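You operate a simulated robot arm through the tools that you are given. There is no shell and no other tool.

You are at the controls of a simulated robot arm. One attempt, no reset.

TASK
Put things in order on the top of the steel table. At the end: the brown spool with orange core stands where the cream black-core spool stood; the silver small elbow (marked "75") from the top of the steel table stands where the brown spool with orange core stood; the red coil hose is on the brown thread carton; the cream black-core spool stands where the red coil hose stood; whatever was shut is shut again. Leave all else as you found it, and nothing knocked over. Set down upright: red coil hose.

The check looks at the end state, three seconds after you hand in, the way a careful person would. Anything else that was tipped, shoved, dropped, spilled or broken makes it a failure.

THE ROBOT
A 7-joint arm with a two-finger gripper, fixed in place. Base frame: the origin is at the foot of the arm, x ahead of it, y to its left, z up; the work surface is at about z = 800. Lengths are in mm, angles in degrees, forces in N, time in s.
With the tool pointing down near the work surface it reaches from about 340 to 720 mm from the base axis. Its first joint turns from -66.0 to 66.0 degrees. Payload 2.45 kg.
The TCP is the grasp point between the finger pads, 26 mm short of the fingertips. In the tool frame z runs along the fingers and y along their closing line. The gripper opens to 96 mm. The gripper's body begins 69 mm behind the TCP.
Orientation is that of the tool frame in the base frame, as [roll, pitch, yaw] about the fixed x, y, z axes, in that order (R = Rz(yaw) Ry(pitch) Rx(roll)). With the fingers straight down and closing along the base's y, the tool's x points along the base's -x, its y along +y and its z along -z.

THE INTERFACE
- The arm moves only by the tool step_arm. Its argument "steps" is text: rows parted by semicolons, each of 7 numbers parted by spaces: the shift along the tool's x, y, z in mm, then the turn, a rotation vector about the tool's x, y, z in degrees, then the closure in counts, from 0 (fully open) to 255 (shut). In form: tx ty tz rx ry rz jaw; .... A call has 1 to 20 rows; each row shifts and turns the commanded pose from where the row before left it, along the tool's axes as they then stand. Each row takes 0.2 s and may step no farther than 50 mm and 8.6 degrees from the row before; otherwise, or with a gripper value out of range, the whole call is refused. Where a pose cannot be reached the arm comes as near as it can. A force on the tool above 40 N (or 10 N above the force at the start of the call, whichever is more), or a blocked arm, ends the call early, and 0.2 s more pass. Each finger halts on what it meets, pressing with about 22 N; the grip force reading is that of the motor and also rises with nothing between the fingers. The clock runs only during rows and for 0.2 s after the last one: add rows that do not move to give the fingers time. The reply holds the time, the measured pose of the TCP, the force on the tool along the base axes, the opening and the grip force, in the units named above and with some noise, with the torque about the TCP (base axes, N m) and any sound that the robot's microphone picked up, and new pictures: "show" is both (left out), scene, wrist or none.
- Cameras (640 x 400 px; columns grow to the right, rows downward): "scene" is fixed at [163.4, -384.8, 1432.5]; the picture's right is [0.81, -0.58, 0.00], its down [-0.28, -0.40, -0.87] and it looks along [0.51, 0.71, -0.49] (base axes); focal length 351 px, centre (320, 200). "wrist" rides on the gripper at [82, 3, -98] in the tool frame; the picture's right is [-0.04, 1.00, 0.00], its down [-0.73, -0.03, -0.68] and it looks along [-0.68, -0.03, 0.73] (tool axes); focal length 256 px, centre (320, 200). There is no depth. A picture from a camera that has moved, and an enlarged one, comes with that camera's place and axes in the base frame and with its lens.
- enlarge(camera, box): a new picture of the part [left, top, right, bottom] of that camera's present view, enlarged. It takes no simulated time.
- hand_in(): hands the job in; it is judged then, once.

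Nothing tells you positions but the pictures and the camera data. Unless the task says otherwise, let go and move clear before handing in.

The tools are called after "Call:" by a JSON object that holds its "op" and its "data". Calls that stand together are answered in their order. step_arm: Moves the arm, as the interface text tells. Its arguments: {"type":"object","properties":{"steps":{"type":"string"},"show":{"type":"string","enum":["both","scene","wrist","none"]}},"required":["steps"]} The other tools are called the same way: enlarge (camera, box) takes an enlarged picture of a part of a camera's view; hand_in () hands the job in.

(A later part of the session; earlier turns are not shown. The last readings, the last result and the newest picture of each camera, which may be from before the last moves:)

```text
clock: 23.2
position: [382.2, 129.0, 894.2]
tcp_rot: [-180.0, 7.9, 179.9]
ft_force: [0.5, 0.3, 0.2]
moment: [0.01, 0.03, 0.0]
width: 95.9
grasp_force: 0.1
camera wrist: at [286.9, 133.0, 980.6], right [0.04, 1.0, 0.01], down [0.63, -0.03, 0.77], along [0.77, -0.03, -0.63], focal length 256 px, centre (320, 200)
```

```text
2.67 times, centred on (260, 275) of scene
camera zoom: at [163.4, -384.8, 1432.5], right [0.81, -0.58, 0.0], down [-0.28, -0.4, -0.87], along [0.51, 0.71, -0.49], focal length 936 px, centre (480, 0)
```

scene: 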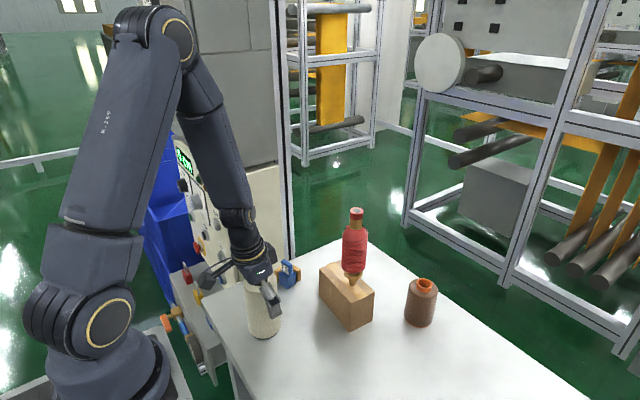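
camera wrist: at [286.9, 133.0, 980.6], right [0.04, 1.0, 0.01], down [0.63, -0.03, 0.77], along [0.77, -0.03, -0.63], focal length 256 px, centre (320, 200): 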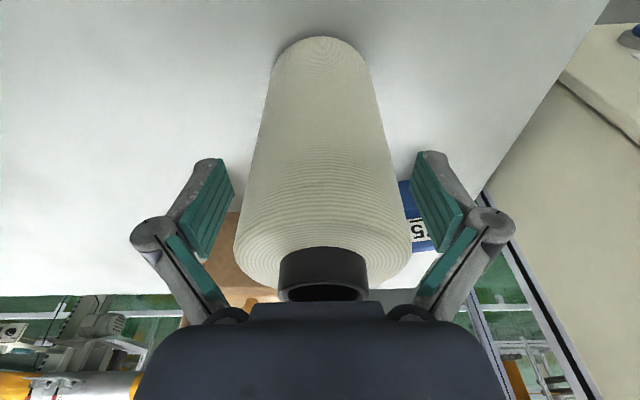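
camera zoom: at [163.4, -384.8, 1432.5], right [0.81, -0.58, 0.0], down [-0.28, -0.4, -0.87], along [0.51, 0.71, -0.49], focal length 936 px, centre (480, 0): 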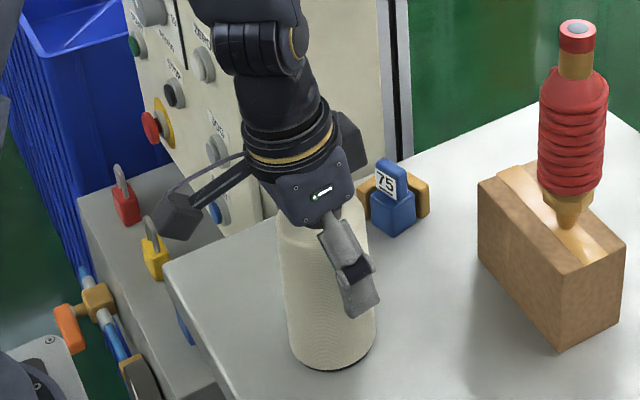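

The gripper is centred on the cream spool. Closing now.

Call:
{"op": "step_arm", "data": {"steps": "0 0 0 0 0 0 40; 0 0 0 0 0 0 60; 0 0 0 0 0 0 75; 0 0 0 0 0 0 255; 0 0 0 0 0 0 255; 0 0 0 0 0 0 255", "show": "wrist"}}

```text
clock: 24.6
position: [381.4, 129.2, 894.6]
tcp_rot: [-180.0, 8.1, -180.0]
ft_force: [-0.3, 3.4, 9.0]
moment: [-0.01, 0.02, 0.03]
width: 72.6
grasp_force: 22.0
camera wrist: at [287.0, 133.3, 981.1], right [0.04, 1.0, 0.01], down [0.63, -0.03, 0.78], along [0.77, -0.03, -0.63], focal length 256 px, centre (320, 200)
```

wrist: 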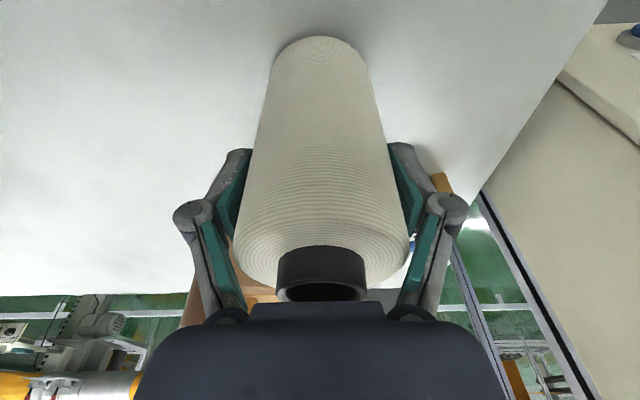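

The grip holds at 72.6 mm. I'll lift gently and check for slip.

Call:
{"op": "step_arm", "data": {"steps": "-0.28 0 -1.98 0 0 0 255; -0.7 0 -4.95 0 0 0 255; -0.7 0 -4.95 0 0 0 255; 0 0 0 0 0 0 255; 0 0 0 0 0 0 255", "show": "both"}}

Call:
{"op": "enlarge", "data": {"camera": "scene", "box": [200, 200, 320, 350]}}

```text
clock: 25.8
position: [381.8, 130.5, 906.9]
tcp_rot: [-179.9, 7.9, 179.9]
ft_force: [-3.6, 0.5, 12.7]
moment: [-0.04, 0.21, -0.02]
width: 68.7
grasp_force: 21.8
camera wrist: at [286.3, 134.3, 993.2], right [0.04, 1.0, 0.01], down [0.63, -0.03, 0.77], along [0.77, -0.03, -0.63], focal length 256 px, centre (320, 200)
```

scene: 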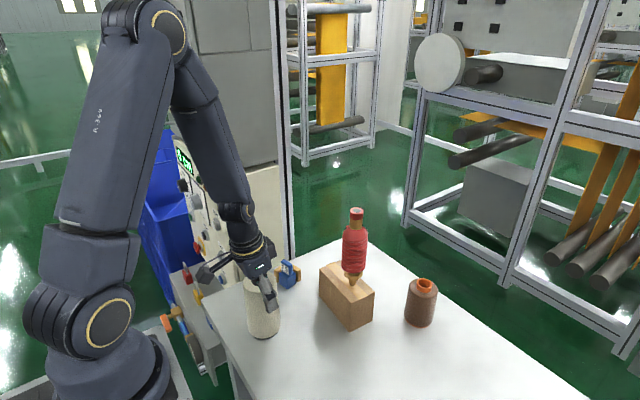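
wrist: 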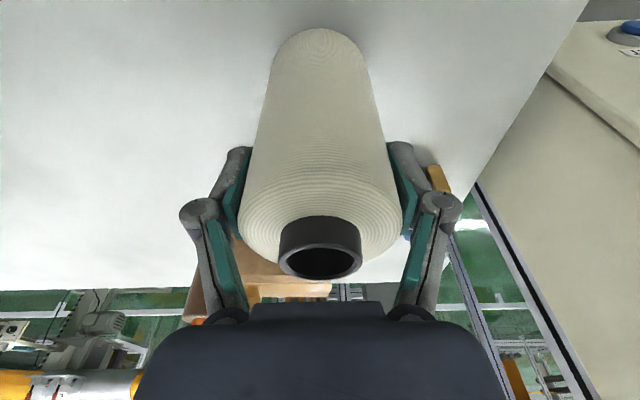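

```text
2.67 times, centred on (260, 275) of scene
camera zoom: at [163.2, -384.8, 1432.5], right [0.81, -0.58, 0.0], down [-0.28, -0.4, -0.87], along [0.51, 0.71, -0.49], focal length 936 px, centre (480, 0)
```

zoom: 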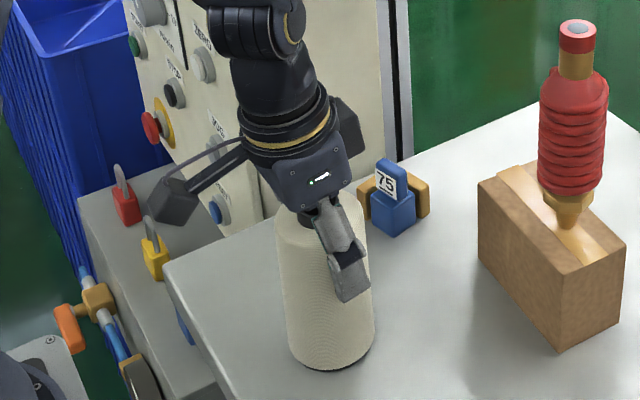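

The spool did not lift. The upward force suggests the sloped knuckle links are wedging on its top shoulder. I'll open, move higher so only the finger pads touch it, and re-grip.

Call:
{"op": "step_arm", "data": {"steps": "0 0 0 0 0 0 60; 0 0 0 0 0 0 20; 0 0 0 0 0 0 0; 0 0 0 0 0 0 0; -1.1 0 -7.9 0 0 0 0; -1.1 0 -7.9 0 0 0 0; 0 0 0 0 0 0 0", "show": "both"}}

Call:
{"op": "enlarge", "data": {"camera": "wrist", "box": [180, 0, 460, 260]}}

Call:
{"op": "enlarge", "data": {"camera": "scene", "box": [200, 200, 320, 350]}}

```text
clock: 27.4
position: [380.7, 131.3, 922.2]
tcp_rot: [-180.0, 8.0, -179.9]
ft_force: [0.2, 1.1, -0.3]
moment: [-0.02, 0.02, -0.02]
width: 95.9
grasp_force: 0.1
camera wrist: at [286.1, 134.4, 1008.5], right [0.04, 1.0, 0.01], down [0.63, -0.03, 0.77], along [0.77, -0.03, -0.63], focal length 256 px, centre (320, 200)
```

scene: 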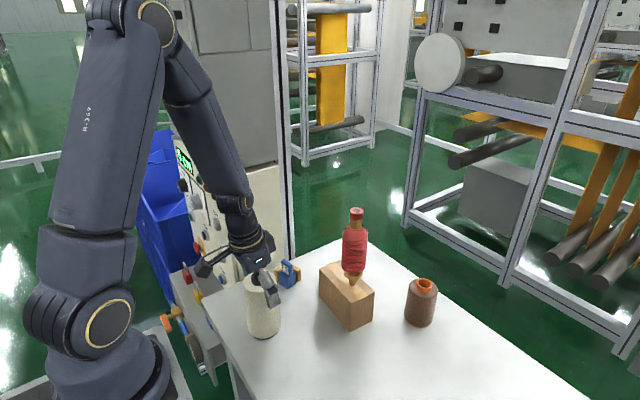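
wrist: 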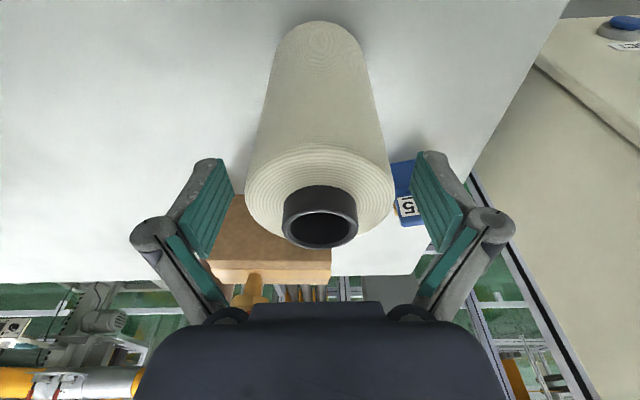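

```text
1.54 times, centred on (320, 130) of wrist
camera zoom: at [286.1, 134.4, 1008.5], right [0.04, 1.0, 0.01], down [0.63, -0.03, 0.77], along [0.77, -0.03, -0.63], focal length 394 px, centre (320, 308)
```

zoom: 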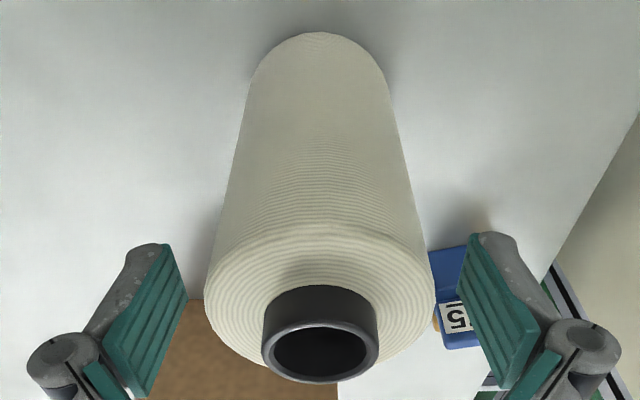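

```text
2.67 times, centred on (260, 275) of scene
camera zoom: at [163.4, -384.8, 1432.5], right [0.81, -0.58, 0.0], down [-0.28, -0.4, -0.87], along [0.51, 0.71, -0.49], focal length 936 px, centre (480, 0)
```

zoom: 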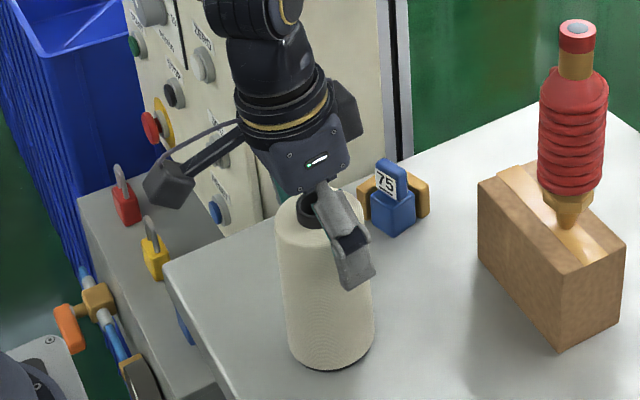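

Now the finger pads straddle only the upper body of the spool. Closing again and testing a small lift.

Call:
{"op": "step_arm", "data": {"steps": "0 0 0 0 0 0 40; 0 0 0 0 0 0 60; 0 0 0 0 0 0 75; 0 0 0 0 0 0 255; 0 0 0 0 0 0 255; 0 0 0 0 0 0 255", "show": "wrist"}}

Call:
{"op": "step_arm", "data": {"steps": "-0.14 0 -0.99 0 0 0 255; -0.28 0 -1.98 0 0 0 255; 0 0 0 0 0 0 255; 0 0 0 0 0 0 255", "show": "both"}}

Call:
{"op": "enlarge", "data": {"camera": "scene", "box": [200, 200, 320, 350]}}

```text
clock: 28.8
position: [381.4, 130.0, 922.3]
tcp_rot: [179.9, 8.0, 179.9]
ft_force: [-0.6, -1.5, 5.0]
moment: [-0.14, 0.08, 0.08]
width: 68.6
grasp_force: 21.8
camera wrist: at [286.1, 134.3, 1008.5], right [0.04, 1.0, 0.01], down [0.63, -0.03, 0.77], along [0.77, -0.03, -0.63], focal length 256 px, centre (320, 200)
```

wrist: 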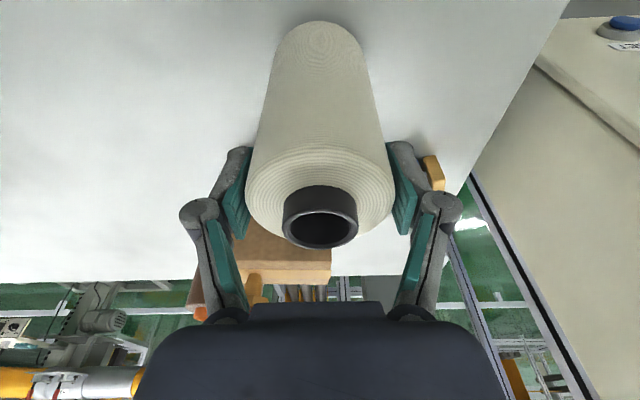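

```text
clock: 29.8
position: [381.7, 130.9, 925.9]
tcp_rot: [-179.9, 8.1, 179.9]
ft_force: [-0.1, 0.4, -4.0]
moment: [0.03, 0.01, 0.0]
width: 68.7
grasp_force: 21.8
camera wrist: at [285.9, 133.9, 1011.8], right [0.04, 1.0, 0.01], down [0.63, -0.03, 0.77], along [0.77, -0.03, -0.63], focal length 256 px, centre (320, 200)
```

scene: 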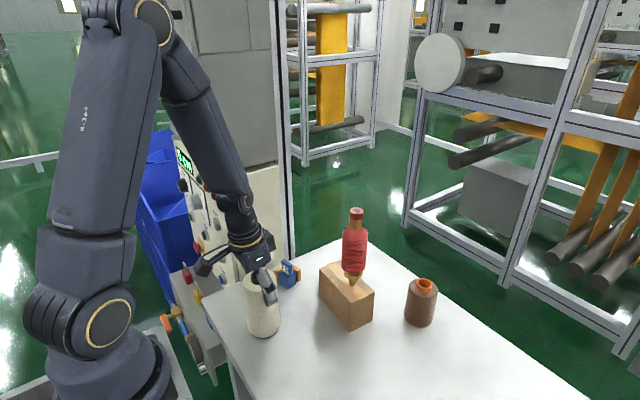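
wrist: 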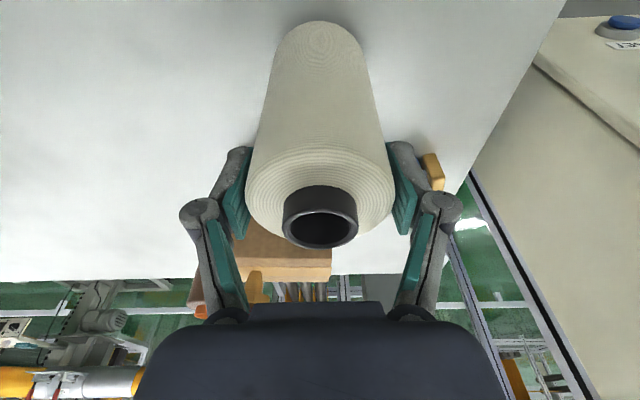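

```text
2.67 times, centred on (260, 275) of scene
camera zoom: at [163.5, -384.8, 1432.5], right [0.81, -0.58, 0.0], down [-0.28, -0.4, -0.87], along [0.51, 0.71, -0.49], focal length 936 px, centre (480, 0)
```

zoom: 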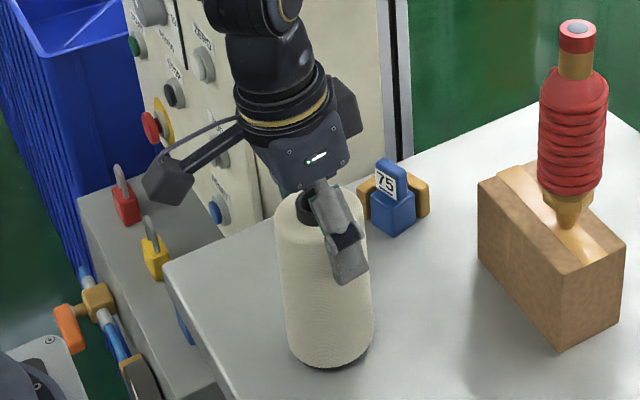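

Now the spool lifts with the gripper (about -4 N, no relative motion). I'll lift it 130 mm.

Call:
{"op": "step_arm", "data": {"steps": "-1 0 -7 0 0 0 255; -2 0 -14 0 0 0 255; -3 0 -21.4 0 0 0 255; -3.4 0 -24.3 0 0 0 255; -3.4 0 -24.3 0 0 0 255; -3.4 0 -24.3 0 0 0 255; -1.6 0 -11 0 0 0 255; 0 0 0 0 0 0 255", "show": "both"}}

```text
clock: 31.6
position: [381.8, 127.8, 1054.4]
tcp_rot: [-180.0, 8.0, -180.0]
ft_force: [-0.2, -0.7, -2.8]
moment: [0.01, 0.0, 0.02]
width: 68.7
grasp_force: 22.3
camera wrist: at [288.0, 133.1, 1140.6], right [0.04, 1.0, 0.01], down [0.63, -0.03, 0.77], along [0.77, -0.03, -0.63], focal length 256 px, centre (320, 200)
```

scene: 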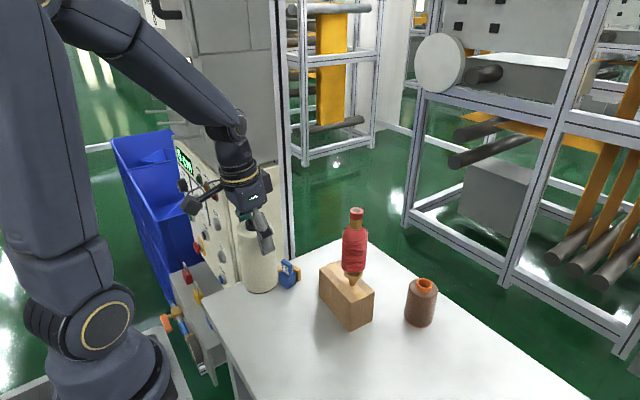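
wrist: 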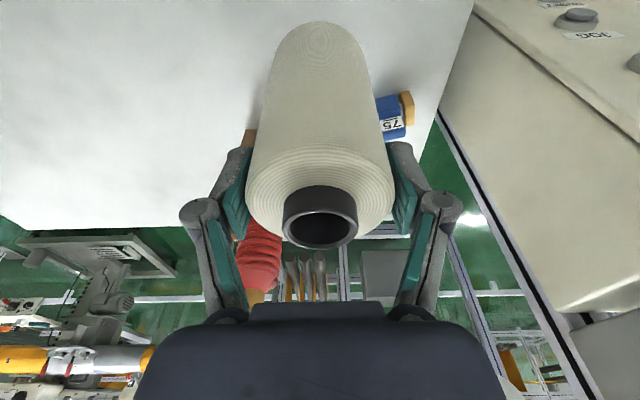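

The spool is held firmly. I'll carry it around the carton on the +y side at y≈182, clear of both the hose and the cabinet.

Call:
{"op": "step_arm", "data": {"steps": "-11 9 1.6 0 0 0 255; -22.8 17.5 3.2 0 0 0 255; -22.8 17.5 3.2 0 0 0 255; -25 8 3.5 0 0 0 255; -28 0 3.95 0 0 0 255; -28 0 3.95 0 0 0 255; -28 0 3.95 0 0 0 255; -14 0 2 0 0 0 255; 0 0 0 0 0 0 255", "show": "both"}}

```text
clock: 33.6
position: [563.9, 182.3, 1052.6]
tcp_rot: [179.9, 7.9, 180.0]
ft_force: [0.1, -0.3, -2.4]
moment: [-0.01, 0.01, 0.0]
width: 68.6
grasp_force: 21.9
camera wrist: at [469.5, 186.3, 1138.9], right [0.04, 1.0, 0.01], down [0.63, -0.03, 0.77], along [0.77, -0.03, -0.63], focal length 256 px, centre (320, 200)
```

scene: 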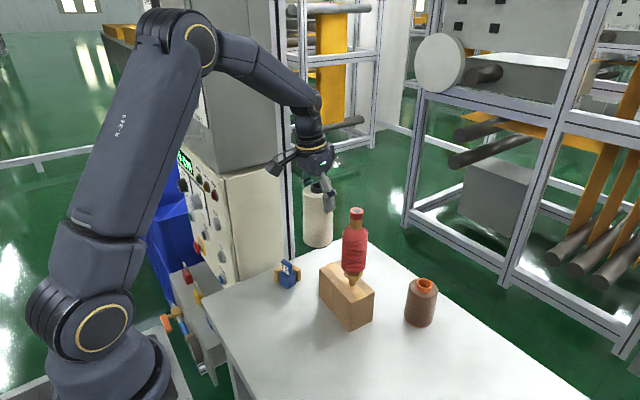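
wrist: 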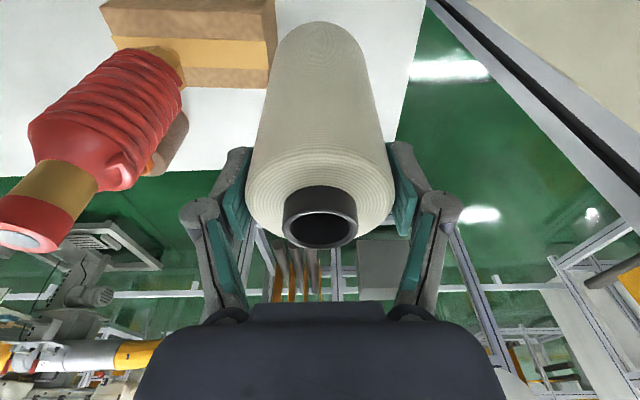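

Clear of the hose. Continuing around to the hose's former spot at (720,110), staying high.

Call:
{"op": "step_arm", "data": {"steps": "-20 0 2.8 0 0 0 255; -28.4 0 4 0 0 0 255; -28.4 0 4 0 0 0 255; -25 -12 3.5 0 0 0 255; -20 -20 2.8 0 0 0 255; -20 -20 2.8 0 0 0 255; -14 -20.5 2 0 0 0 255; 0 0 0 0 0 0 255; 0 0 0 0 0 0 255", "show": "both"}}

```text
clock: 35.6
position: [721.2, 109.4, 1053.5]
tcp_rot: [-180.0, 8.0, -179.9]
ft_force: [-0.2, 0.8, -2.9]
moment: [-0.01, -0.01, -0.01]
width: 68.7
grasp_force: 21.7
camera wrist: at [626.2, 112.2, 1140.3], right [0.04, 1.0, 0.01], down [0.63, -0.03, 0.77], along [0.77, -0.03, -0.63], focal length 256 px, centre (320, 200)
```

scene: 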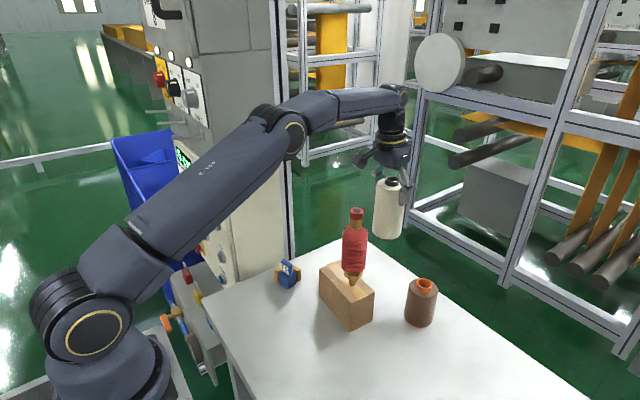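
wrist: 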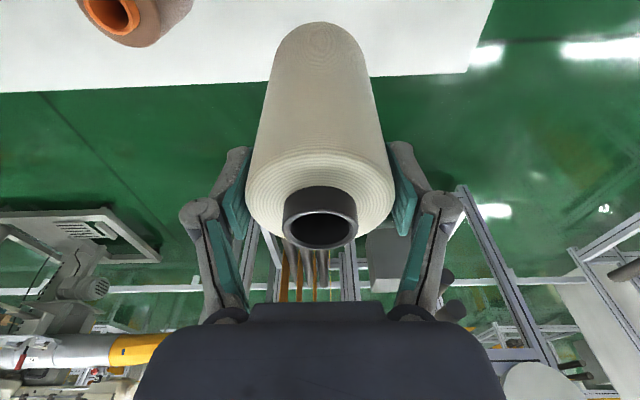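

It's over the target with clearance. I'll descend halfway and check the forearm's clearance over the hose.

Call:
{"op": "step_arm", "data": {"steps": "2.78 0 19.8 0 0 0 255; 2.78 0 19.8 0 0 0 255; 2.78 0 19.8 0 0 0 255; 2.78 0 19.8 0 0 0 255; 0 0 0 0 0 0 255", "show": "both"}}

Call:
{"op": "enlarge", "data": {"camera": "scene", "box": [300, 100, 460, 300]}}

```text
clock: 36.8
position: [720.3, 109.9, 972.3]
tcp_rot: [-180.0, 8.1, -180.0]
ft_force: [-0.6, 0.8, -3.1]
moment: [0.0, -0.01, -0.02]
width: 68.6
grasp_force: 21.9
camera wrist: at [624.8, 113.1, 1059.7], right [0.04, 1.0, 0.01], down [0.63, -0.03, 0.77], along [0.77, -0.03, -0.63], focal length 256 px, centre (320, 200)
```

scene: 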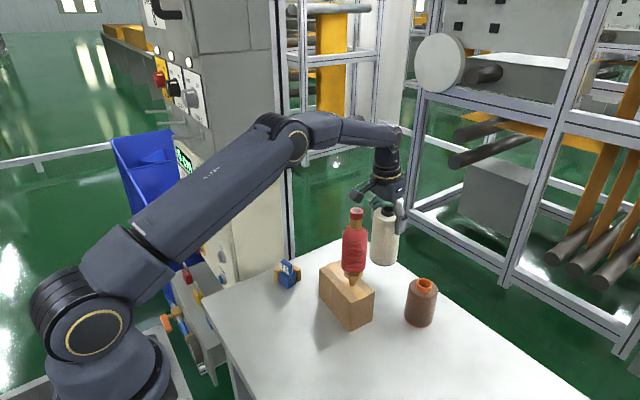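
wrist: 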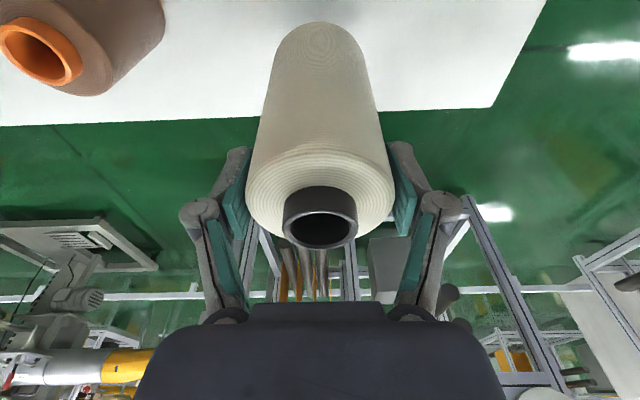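

```text
2.00 times, centred on (380, 200) of scene
camera zoom: at [163.5, -384.8, 1432.5], right [0.81, -0.58, 0.0], down [-0.28, -0.4, -0.87], along [0.51, 0.71, -0.49], focal length 702 px, centre (200, 200)
```

zoom: 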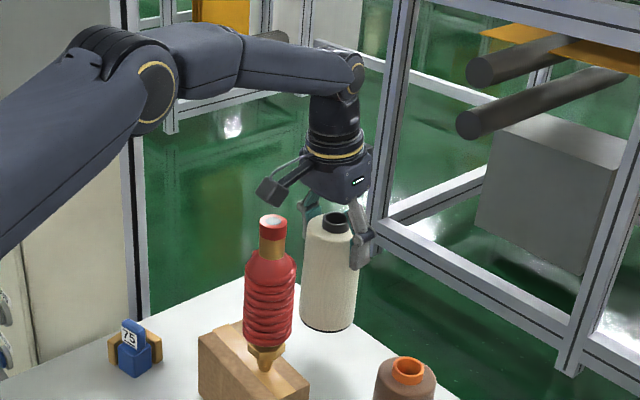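

The camera boom and forearm are clear of the hose by about 60 mm. Continuing down, then creeping to contact.

Call:
{"op": "step_arm", "data": {"steps": "1.95 0 13.9 0 0 0 255; 1.95 0 13.9 0 0 0 255; 1.95 0 13.9 0 0 0 255; 0 0 0 0 0 0 255; 0 0 0 0 0 0 255", "show": "both"}}

Call:
{"op": "enlarge", "data": {"camera": "scene", "box": [300, 100, 460, 300]}}

```text
clock: 38.0
position: [720.8, 111.6, 929.9]
tcp_rot: [-180.0, 7.9, -180.0]
ft_force: [0.5, 0.0, -2.7]
moment: [0.0, 0.01, 0.04]
width: 68.6
grasp_force: 21.9
camera wrist: at [627.0, 115.1, 1015.9], right [0.04, 1.0, 0.01], down [0.63, -0.03, 0.77], along [0.77, -0.03, -0.63], focal length 256 px, centre (320, 200)
```

scene: 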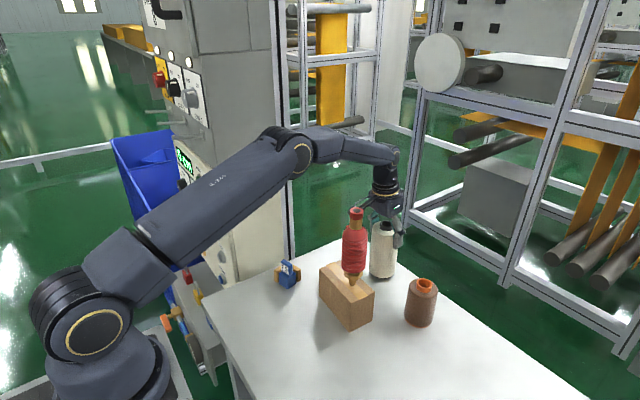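
wrist: 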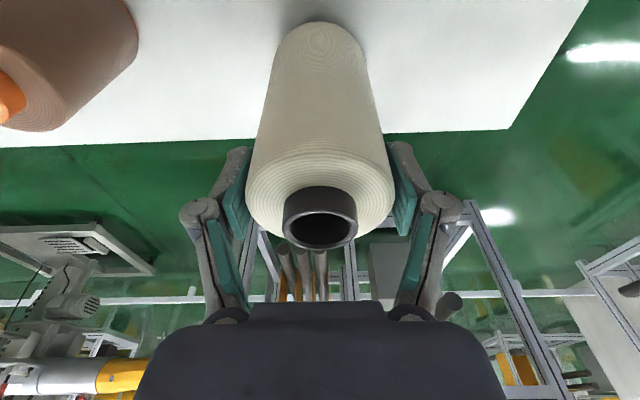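

```text
2.00 times, centred on (380, 200) of scene
camera zoom: at [163.5, -384.8, 1432.5], right [0.81, -0.58, 0.0], down [-0.28, -0.4, -0.87], along [0.51, 0.71, -0.49], focal length 702 px, centre (200, 200)
```

zoom: 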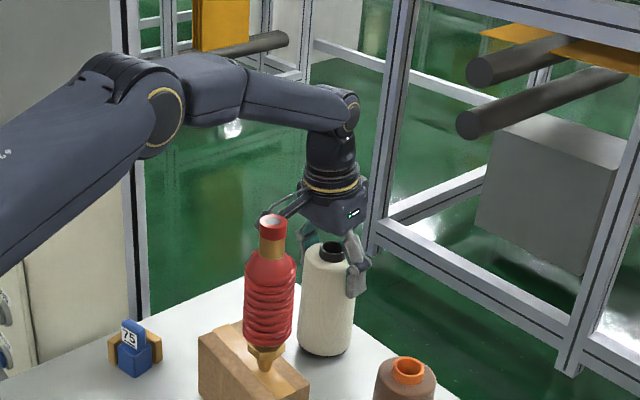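

Holding steady at z≈930. I'll creep down to table contact.

Call:
{"op": "step_arm", "data": {"steps": "0.42 0 2.97 0 0 0 255; 0.28 0 1.98 0 0 0 255; 0 0 0 0 0 0 255", "show": "none"}}

```text
clock: 38.8
position: [720.4, 111.4, 925.6]
tcp_rot: [180.0, 8.0, 179.9]
ft_force: [-0.3, 0.9, -3.5]
moment: [0.01, -0.01, -0.02]
width: 68.9
grasp_force: 22.1
```

Call:
{"op": "step_arm", "data": {"steps": "0.14 -0.5 0.99 0 0 0 255; 0.14 -0.5 0.99 0 0 0 255; 0 0 0 0 0 0 255", "show": "none"}}

```text
clock: 39.6
position: [720.9, 110.0, 923.3]
tcp_rot: [180.0, 8.0, -180.0]
ft_force: [0.2, -0.3, -3.1]
moment: [-0.01, 0.02, -0.01]
width: 68.4
grasp_force: 22.4
```

Call:
{"op": "step_arm", "data": {"steps": "0.14 0 0.99 0 0 0 255; 0 0 0 0 0 0 255", "show": "none"}}

```text
clock: 40.2
position: [720.6, 109.2, 923.2]
tcp_rot: [180.0, 8.1, -180.0]
ft_force: [0.3, -0.5, -3.2]
moment: [-0.02, 0.0, -0.01]
width: 68.3
grasp_force: 22.4
```

Call:
{"op": "step_arm", "data": {"steps": "0.14 0 0.99 0 0 0 255; 0 0 0 0 0 0 255", "show": "none"}}

```text
clock: 40.8
position: [719.8, 109.0, 922.8]
tcp_rot: [179.9, 8.0, -179.9]
ft_force: [-1.3, 1.7, 1.0]
moment: [-0.03, 0.13, -0.01]
width: 68.6
grasp_force: 21.8
```

Contact: the weight has transferred to the table. Releasing gently.

Call:
{"op": "step_arm", "data": {"steps": "0 0 0 0 0 0 74; 0 0 0 0 0 0 68; 0 0 0 0 0 0 60; 0 0 0 0 0 0 40; 0 0 0 0 0 0 0; 0 0 0 0 0 0 0; 0 0 0 0 0 0 0", "show": "both"}}

Call:
{"op": "enlarge", "data": {"camera": "scene", "box": [300, 150, 460, 350]}}

```text
clock: 42.4
position: [720.2, 109.2, 921.9]
tcp_rot: [-180.0, 8.0, 180.0]
ft_force: [0.3, 0.6, 0.2]
moment: [-0.02, 0.0, 0.01]
width: 96.0
grasp_force: 0.0
camera wrist: at [625.6, 113.2, 1008.2], right [0.04, 1.0, 0.01], down [0.63, -0.03, 0.77], along [0.77, -0.03, -0.63], focal length 256 px, centre (320, 200)
```

scene: 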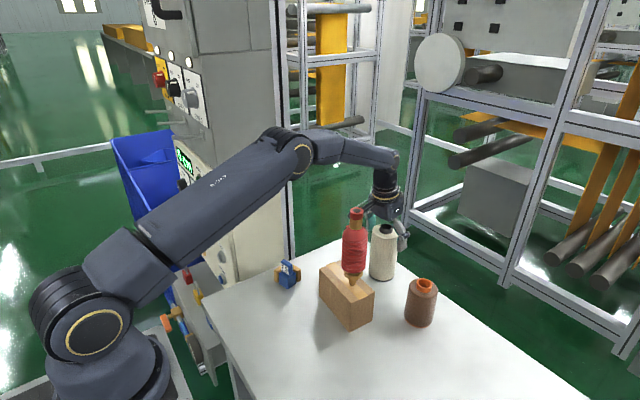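
wrist: 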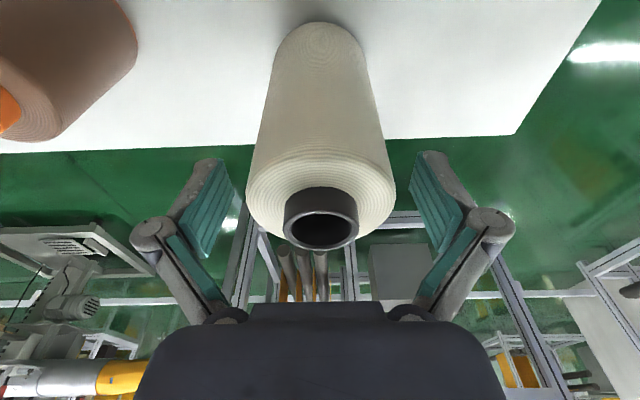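

```text
2.00 times, centred on (380, 250) of scene
camera zoom: at [163.4, -384.8, 1432.5], right [0.81, -0.58, 0.0], down [-0.28, -0.4, -0.87], along [0.51, 0.71, -0.49], focal length 702 px, centre (200, 100)
```

zoom: 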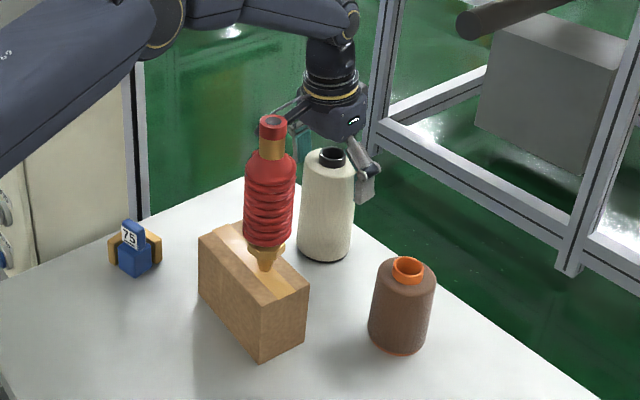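

The cream spool stands where the hose was. I'll rise clear, then move across to above the brown spool, near (680,-50).

Call:
{"op": "step_arm", "data": {"steps": "-1.4 0 -9.9 0 0 0 0; -2.8 0 -19.8 0 0 0 0; -3.5 0 -24.8 0 0 0 0; -3.5 0 -24.8 0 0 0 0; -3.5 0 -24.8 0 0 0 0; -3.5 0 -24.8 0 0 0 0; -1.8 0 -12.4 0 0 0 0; 0 -30 0 0 0 0 0; 0 -35 0 0 0 0 0; 0 -35 0 0 0 0 0; 9.9 -30 -1.4 0 0 0 0; 29.7 -28 -4.2 0 0 0 0; 0 0 0 0 0 0 0; 0 0 0 0 0 0 0", "show": "both"}}

Call:
{"op": "enlarge", "data": {"camera": "wrist", "box": [180, 0, 460, 220]}}

Call:
{"op": "enlarge", "data": {"camera": "scene", "box": [300, 150, 460, 350]}}

```text
clock: 45.4
position: [679.7, -48.2, 1062.9]
tcp_rot: [-180.0, 7.9, -180.0]
ft_force: [0.0, 0.0, 0.7]
moment: [-0.02, -0.01, 0.0]
width: 95.8
grasp_force: 0.1
camera wrist: at [585.1, -44.7, 1149.6], right [0.04, 1.0, 0.01], down [0.63, -0.03, 0.77], along [0.77, -0.03, -0.63], focal length 256 px, centre (320, 200)
```

scene: 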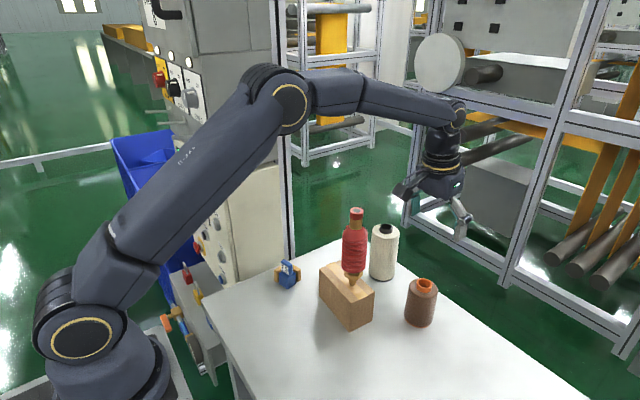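
wrist: 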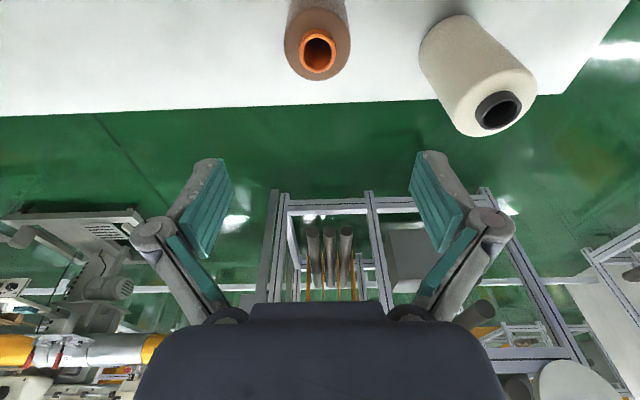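

```text
1.82 times, centred on (320, 110) of wrist
camera zoom: at [585.1, -44.7, 1149.6], right [0.04, 1.0, 0.01], down [0.63, -0.03, 0.77], along [0.77, -0.03, -0.63], focal length 465 px, centre (320, 364)
```

zoom: 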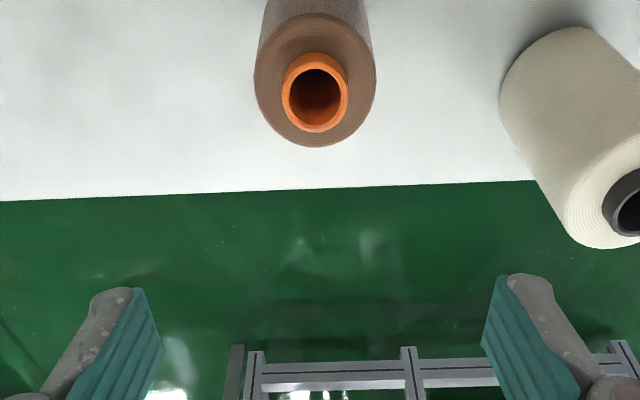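

```text
2.00 times, centred on (380, 250) of scene
camera zoom: at [163.4, -384.8, 1432.5], right [0.81, -0.58, 0.0], down [-0.28, -0.4, -0.87], along [0.51, 0.71, -0.49], focal length 702 px, centre (200, 100)
```

zoom: 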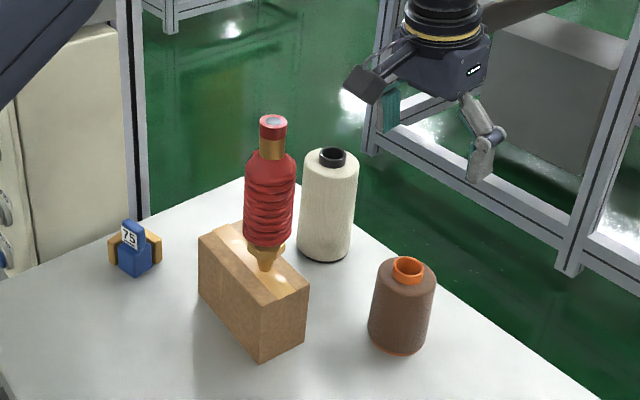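

The brown spool axis is at (680.5,-49.7), core top z≈902. I'll align and descend to just above it.

Call:
{"op": "step_arm", "data": {"steps": "2.73 -0.2 20.3 0 0 0 0; 2.73 -0.2 20.3 0 0 0 0; 2.73 -0.2 20.3 0 0 0 0; 2.73 -0.2 20.3 0 0 0 0; 2.73 -0.2 20.3 0 0 0 0; 2.73 -0.2 20.3 0 0 0 0; 0 0 0 0 0 0 0", "show": "both"}}

Call:
{"op": "enlarge", "data": {"camera": "wrist", "box": [180, 0, 460, 260]}}

```text
clock: 47.0
position: [683.2, -50.2, 941.7]
tcp_rot: [-179.9, 8.0, -180.0]
ft_force: [0.1, -1.2, 0.5]
moment: [0.03, -0.01, -0.02]
width: 95.9
grasp_force: 0.1
camera wrist: at [588.1, -47.5, 1028.0], right [0.04, 1.0, 0.01], down [0.63, -0.03, 0.77], along [0.77, -0.03, -0.63], focal length 256 px, centre (320, 200)
```

scene: 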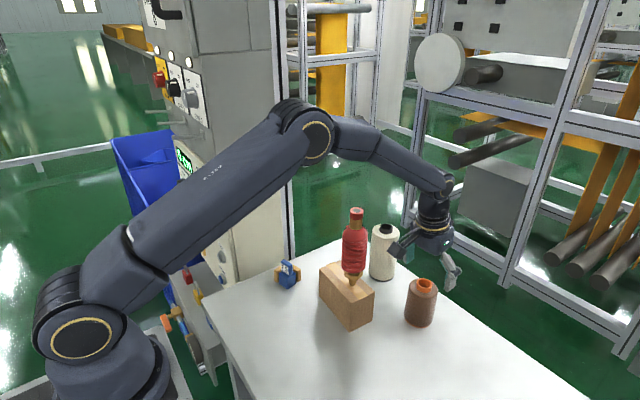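
wrist: 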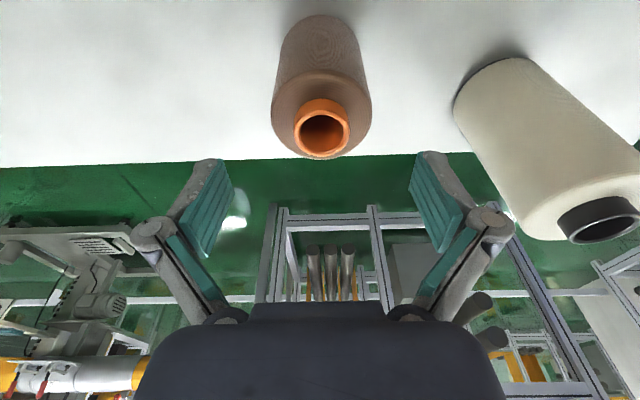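

```text
1.54 times, centred on (320, 130) of wrist
camera zoom: at [588.1, -47.5, 1028.0], right [0.04, 1.0, 0.01], down [0.63, -0.03, 0.77], along [0.77, -0.03, -0.63], focal length 394 px, centre (320, 308)
```

zoom: 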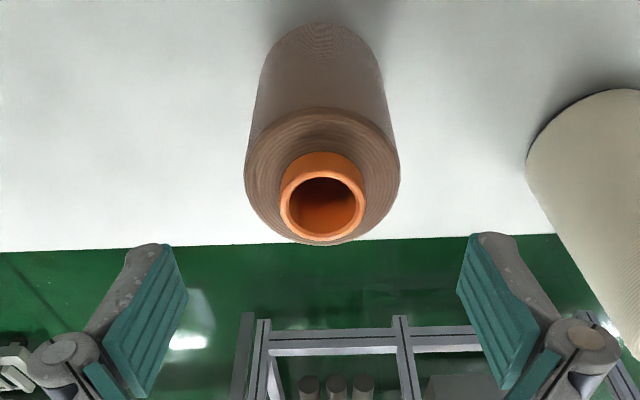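

Well centred. I'll descend to TCP z≈877 so only the pads engage the upper body.

Call:
{"op": "step_arm", "data": {"steps": "2.5 0 15.95 0 0 0 0; 2.5 0 15.95 0 0 0 0; 2.5 0 15.95 0 0 0 0; 2.5 0 15.95 0 0 0 0; 0 0 0 0 0 0 0", "show": "both"}}

Call:
{"op": "enlarge", "data": {"camera": "wrist", "box": [180, 0, 460, 260]}}

Call:
{"op": "enlarge", "data": {"camera": "scene", "box": [340, 200, 480, 350]}}

```text
clock: 48.2
position: [681.6, -52.5, 877.2]
tcp_rot: [180.0, 8.0, 180.0]
ft_force: [0.0, 0.6, -1.0]
moment: [-0.01, -0.02, -0.01]
width: 96.2
grasp_force: 0.1
camera wrist: at [585.7, -48.3, 963.6], right [0.04, 1.0, 0.01], down [0.63, -0.03, 0.77], along [0.77, -0.03, -0.63], focal length 256 px, centre (320, 200)
```

scene: 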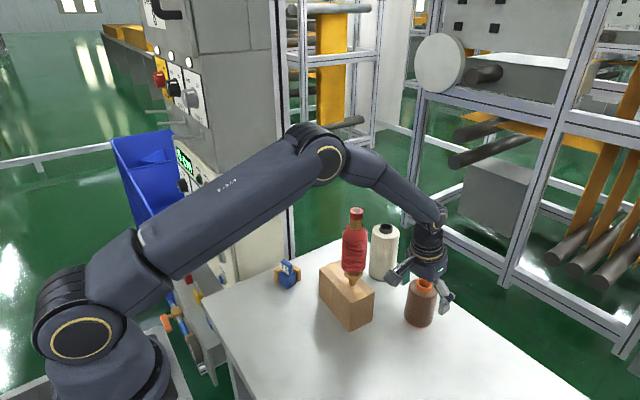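
wrist: 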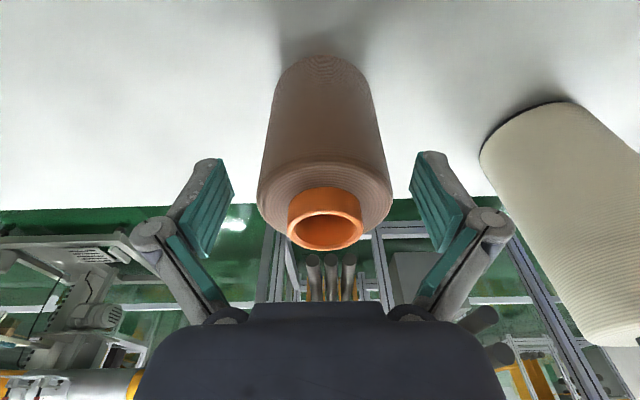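

```text
1.54 times, centred on (320, 130) of wrist
camera zoom: at [585.7, -48.3, 963.6], right [0.04, 1.0, 0.01], down [0.63, -0.03, 0.77], along [0.77, -0.03, -0.63], focal length 394 px, centre (320, 308)
```

zoom: 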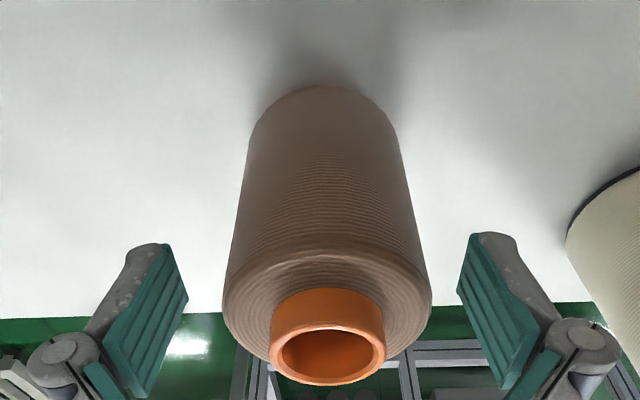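

```text
2.67 times, centred on (410, 275) of scene
camera zoom: at [163.4, -384.8, 1432.5], right [0.81, -0.58, 0.0], down [-0.28, -0.4, -0.87], along [0.51, 0.71, -0.49], focal length 936 px, centre (80, 0)
```

zoom: 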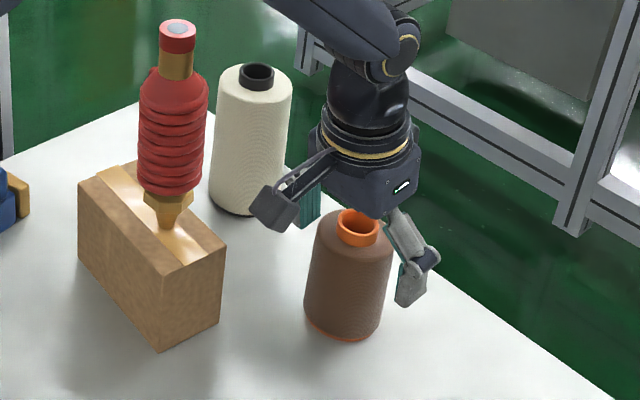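

Spool is about 1.5 mm off toward +y, so I'll nudge and close.

Call:
{"op": "step_arm", "data": {"steps": "0 1.5 0 0 0 0 0; 0 0 0 0 0 0 40; 0 0 0 0 0 0 70; 0 0 0 0 0 0 82; 0 0 0 0 0 0 92; 0 0 0 0 0 0 255; 0 0 0 0 0 0 255; 0 0 0 0 0 0 255", "show": "both"}}

Call:
{"op": "step_arm", "data": {"steps": "-0.14 0 -0.99 0 0 0 255; -0.28 0 -1.98 0 0 0 255; 0 0 0 0 0 0 255; 0 0 0 0 0 0 255", "show": "both"}}

```text
clock: 50.0
position: [680.5, -49.5, 877.3]
tcp_rot: [179.9, 8.0, 180.0]
ft_force: [-1.0, -1.7, 1.8]
moment: [-0.12, 0.06, 0.02]
width: 61.9
grasp_force: 21.7
camera wrist: at [585.4, -46.2, 963.5], right [0.04, 1.0, 0.01], down [0.63, -0.03, 0.77], along [0.77, -0.03, -0.63], focal length 256 px, centre (320, 200)
```

scene: 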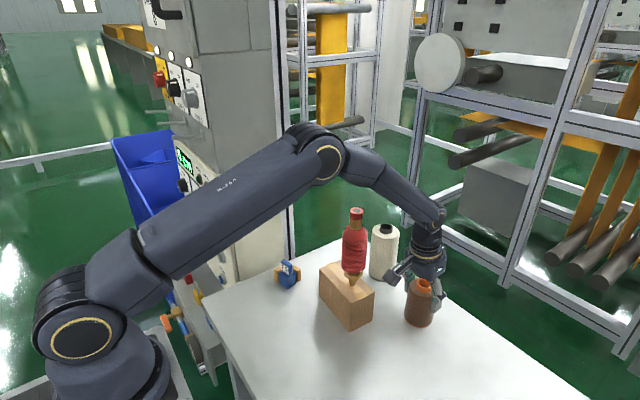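
wrist: 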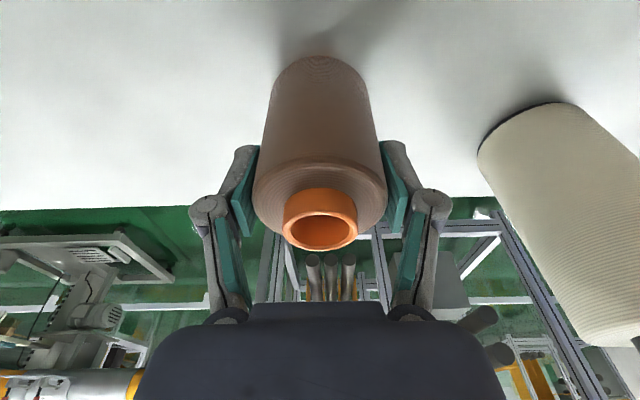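

```text
clock: 51.0
position: [679.1, -47.7, 880.4]
tcp_rot: [180.0, 8.0, -180.0]
ft_force: [0.8, -0.2, -2.9]
moment: [0.01, -0.02, 0.0]
width: 62.1
grasp_force: 22.0
camera wrist: at [585.2, -44.9, 966.5], right [0.04, 1.0, 0.01], down [0.63, -0.03, 0.77], along [0.77, -0.03, -0.63], focal length 256 px, centre (320, 200)
```

scene: 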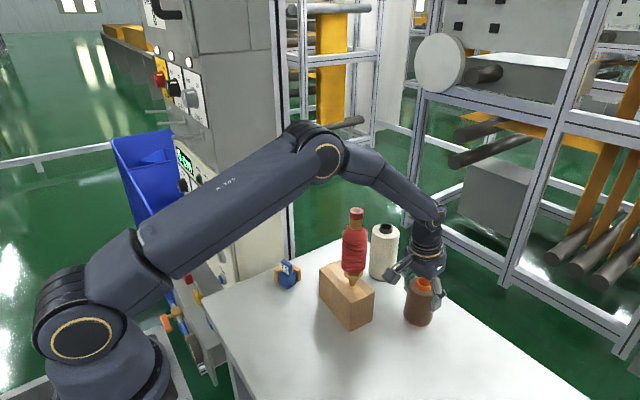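
wrist: 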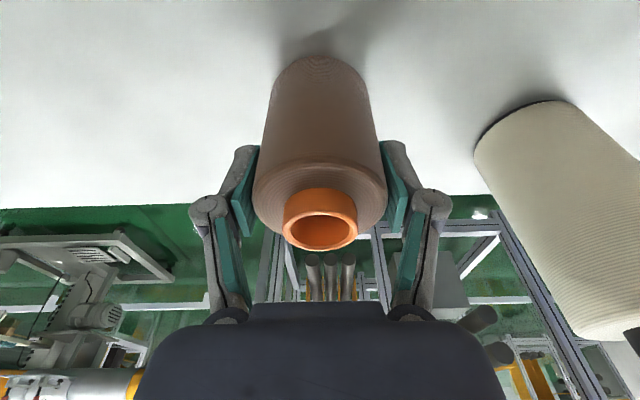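

The brown spool is lifted cleanly. I'll raise it 100 mm and carry it around the -y side of the carton, away from the hose.

Call:
{"op": "step_arm", "data": {"steps": "-1.4 0 -9.9 0 0 0 255; -3.1 0 -22.3 0 0 0 255; -3.1 0 -22.3 0 0 0 255; -3.1 0 -22.3 0 0 0 255; -3.1 0 -22.3 0 0 0 255; 10 -12 -1.4 0 0 0 255; 19.8 -20.7 -2.8 0 0 0 255; 19.8 -20.7 -2.8 0 0 0 255; 25 -9 -3.5 0 0 0 255; 31.4 0 -4.4 0 0 0 255; 31.4 0 -4.4 0 0 0 255; 31.4 0 -4.4 0 0 0 255; 31.4 0 -4.4 0 0 0 255; 31.4 0 -4.4 0 0 0 255; 15 0 -2.1 0 0 0 255; 0 0 0 0 0 0 255", "show": "both"}}

```text
clock: 54.4
position: [432.8, -110.3, 978.9]
tcp_rot: [-179.9, 8.0, -179.9]
ft_force: [-0.3, 0.4, -2.0]
moment: [0.01, -0.01, -0.02]
width: 62.3
grasp_force: 21.7
camera wrist: at [338.2, -107.2, 1065.1], right [0.04, 1.0, 0.01], down [0.63, -0.03, 0.77], along [0.77, -0.03, -0.63], focal length 256 px, centre (320, 200)
```

scene: 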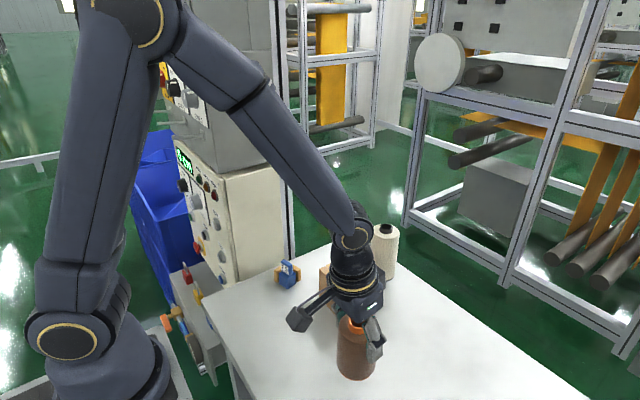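
wrist: 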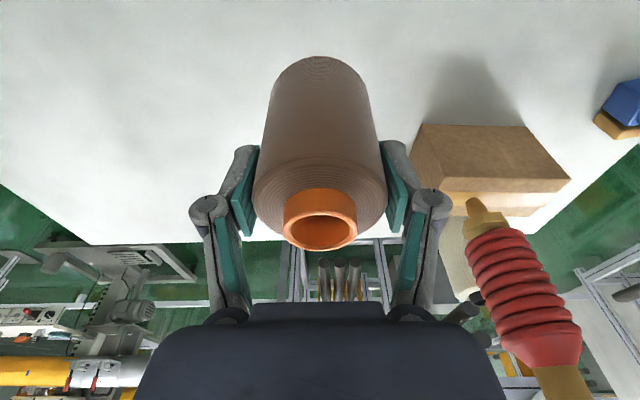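

Path is clear. Next I'll swing to the cream spool's old spot at (380.5,130.3).

Call:
{"op": "step_arm", "data": {"steps": "0 15 0 0 0 0 255; 0 30 0 0 0 0 255; 0 30 0 0 0 0 255; 0 30 0 0 0 0 255; 0 30 0 0 0 0 255; 10 30 -1.4 0 0 0 255; 15 30 -2.1 0 0 0 255; 15 27 -2.1 0 0 0 255; 11.5 18.5 -1.6 0 0 0 255; 0 0 0 0 0 0 255; 0 0 0 0 0 0 255", "show": "both"}}

```text
clock: 56.8
position: [380.3, 127.9, 980.3]
tcp_rot: [-180.0, 8.1, 180.0]
ft_force: [0.1, 0.3, -3.7]
moment: [0.03, 0.02, -0.05]
width: 62.2
grasp_force: 22.3
camera wrist: at [285.6, 131.9, 1066.6], right [0.04, 1.0, 0.01], down [0.63, -0.03, 0.77], along [0.77, -0.03, -0.63], focal length 256 px, centre (320, 200)
```

scene: 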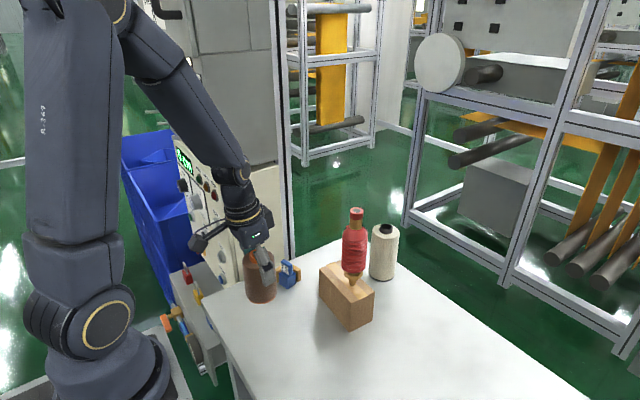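
wrist: 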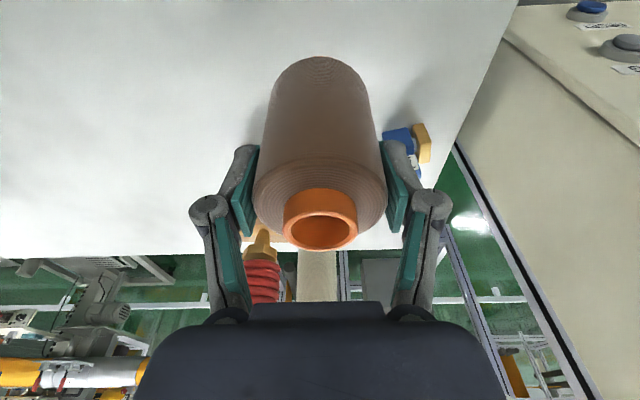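

Close to the target. I'll adjust y slightly and descend, then creep to contact at TCP z≈877.

Call:
{"op": "step_arm", "data": {"steps": "2.56 0.4 18.2 0 0 0 255; 2.56 0.4 18.2 0 0 0 255; 2.56 0.4 18.2 0 0 0 255; 2.56 0.4 18.2 0 0 0 255; 2.56 0.2 18.2 0 0 0 255; 0 0 0 0 0 0 255; 0 0 0 0 0 0 255", "show": "both"}}

Call:
{"op": "step_arm", "data": {"steps": "0.42 0 2.97 0 0 0 255; 0.42 0 2.97 0 0 0 255; 0 0 0 0 0 0 255", "show": "none"}}

```text
clock: 58.4
position: [380.0, 129.8, 886.5]
tcp_rot: [179.9, 8.1, -180.0]
ft_force: [0.3, 0.5, -3.1]
moment: [0.03, -0.04, -0.01]
width: 62.1
grasp_force: 21.9
camera wrist: at [285.7, 132.9, 972.8], right [0.04, 1.0, 0.01], down [0.63, -0.03, 0.77], along [0.77, -0.03, -0.63], focal length 256 px, centre (320, 200)
```

scene: 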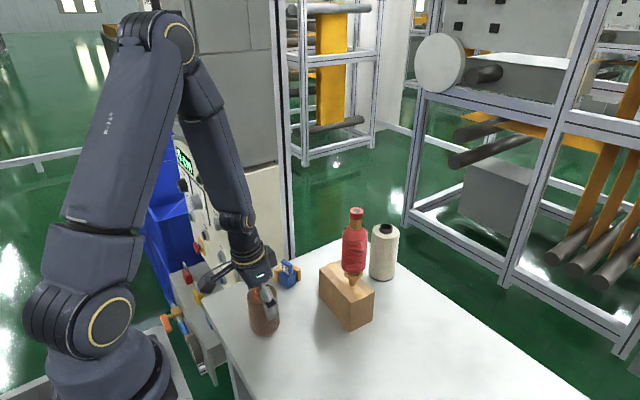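
wrist: 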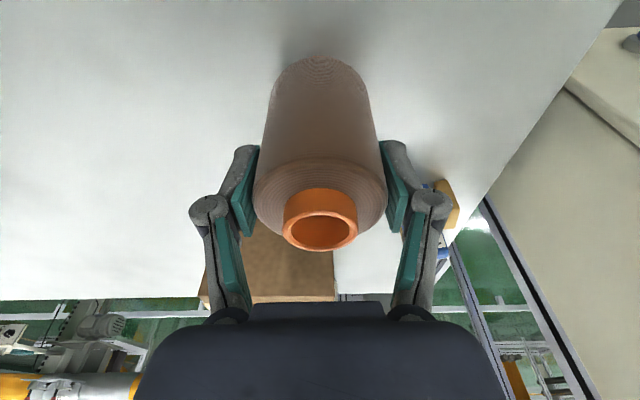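

```text
clock: 59.2
position: [378.1, 129.3, 880.8]
tcp_rot: [179.9, 8.0, 179.9]
ft_force: [-1.3, -0.8, -2.6]
moment: [-0.02, 0.01, 0.0]
width: 61.9
grasp_force: 22.2
```

Call:
{"op": "step_arm", "data": {"steps": "0.14 0 0.99 0 0 0 255; 0.14 0 0.99 0 0 0 255; 0 0 0 0 0 0 255", "show": "none"}}

```text
clock: 60.0
position: [380.0, 130.7, 881.1]
tcp_rot: [-179.9, 8.0, -179.9]
ft_force: [-0.5, -0.6, -3.0]
moment: [-0.01, 0.0, -0.02]
width: 61.9
grasp_force: 21.8
```

Call:
{"op": "step_arm", "data": {"steps": "0.14 0 0.99 0 0 0 255; 0 0 0 0 0 0 255; 0 0 0 0 0 0 255", "show": "none"}}

```text
clock: 60.8
position: [380.4, 131.8, 880.4]
tcp_rot: [180.0, 8.0, -180.0]
ft_force: [0.0, -0.7, -3.8]
moment: [0.03, 0.0, 0.04]
width: 62.1
grasp_force: 21.9
```

Call:
{"op": "step_arm", "data": {"steps": "0.14 0 0.99 0 0 0 255; 0 0 0 0 0 0 255", "show": "none"}}

```text
clock: 61.4
position: [379.9, 130.9, 878.4]
tcp_rot: [180.0, 7.9, 180.0]
ft_force: [0.0, 1.3, -2.4]
moment: [-0.02, 0.0, -0.01]
width: 62.1
grasp_force: 21.8
```

Call:
{"op": "step_arm", "data": {"steps": "0.14 0 0.99 0 0 0 255; 0 0 0 0 0 0 255", "show": "none"}}

```text
clock: 62.0
position: [379.8, 131.8, 875.9]
tcp_rot: [-180.0, 8.0, -180.0]
ft_force: [-0.6, 0.1, -3.4]
moment: [0.0, -0.02, 0.02]
width: 61.9
grasp_force: 22.4
```

Call:
{"op": "step_arm", "data": {"steps": "0.14 0 0.99 0 0 0 255; 0 0 0 0 0 0 255", "show": "none"}}

```text
clock: 62.6
position: [378.7, 132.0, 877.3]
tcp_rot: [-180.0, 8.0, 180.0]
ft_force: [-5.6, -2.5, 23.7]
moment: [-0.15, 0.12, 0.23]
width: 62.2
grasp_force: 22.1
```

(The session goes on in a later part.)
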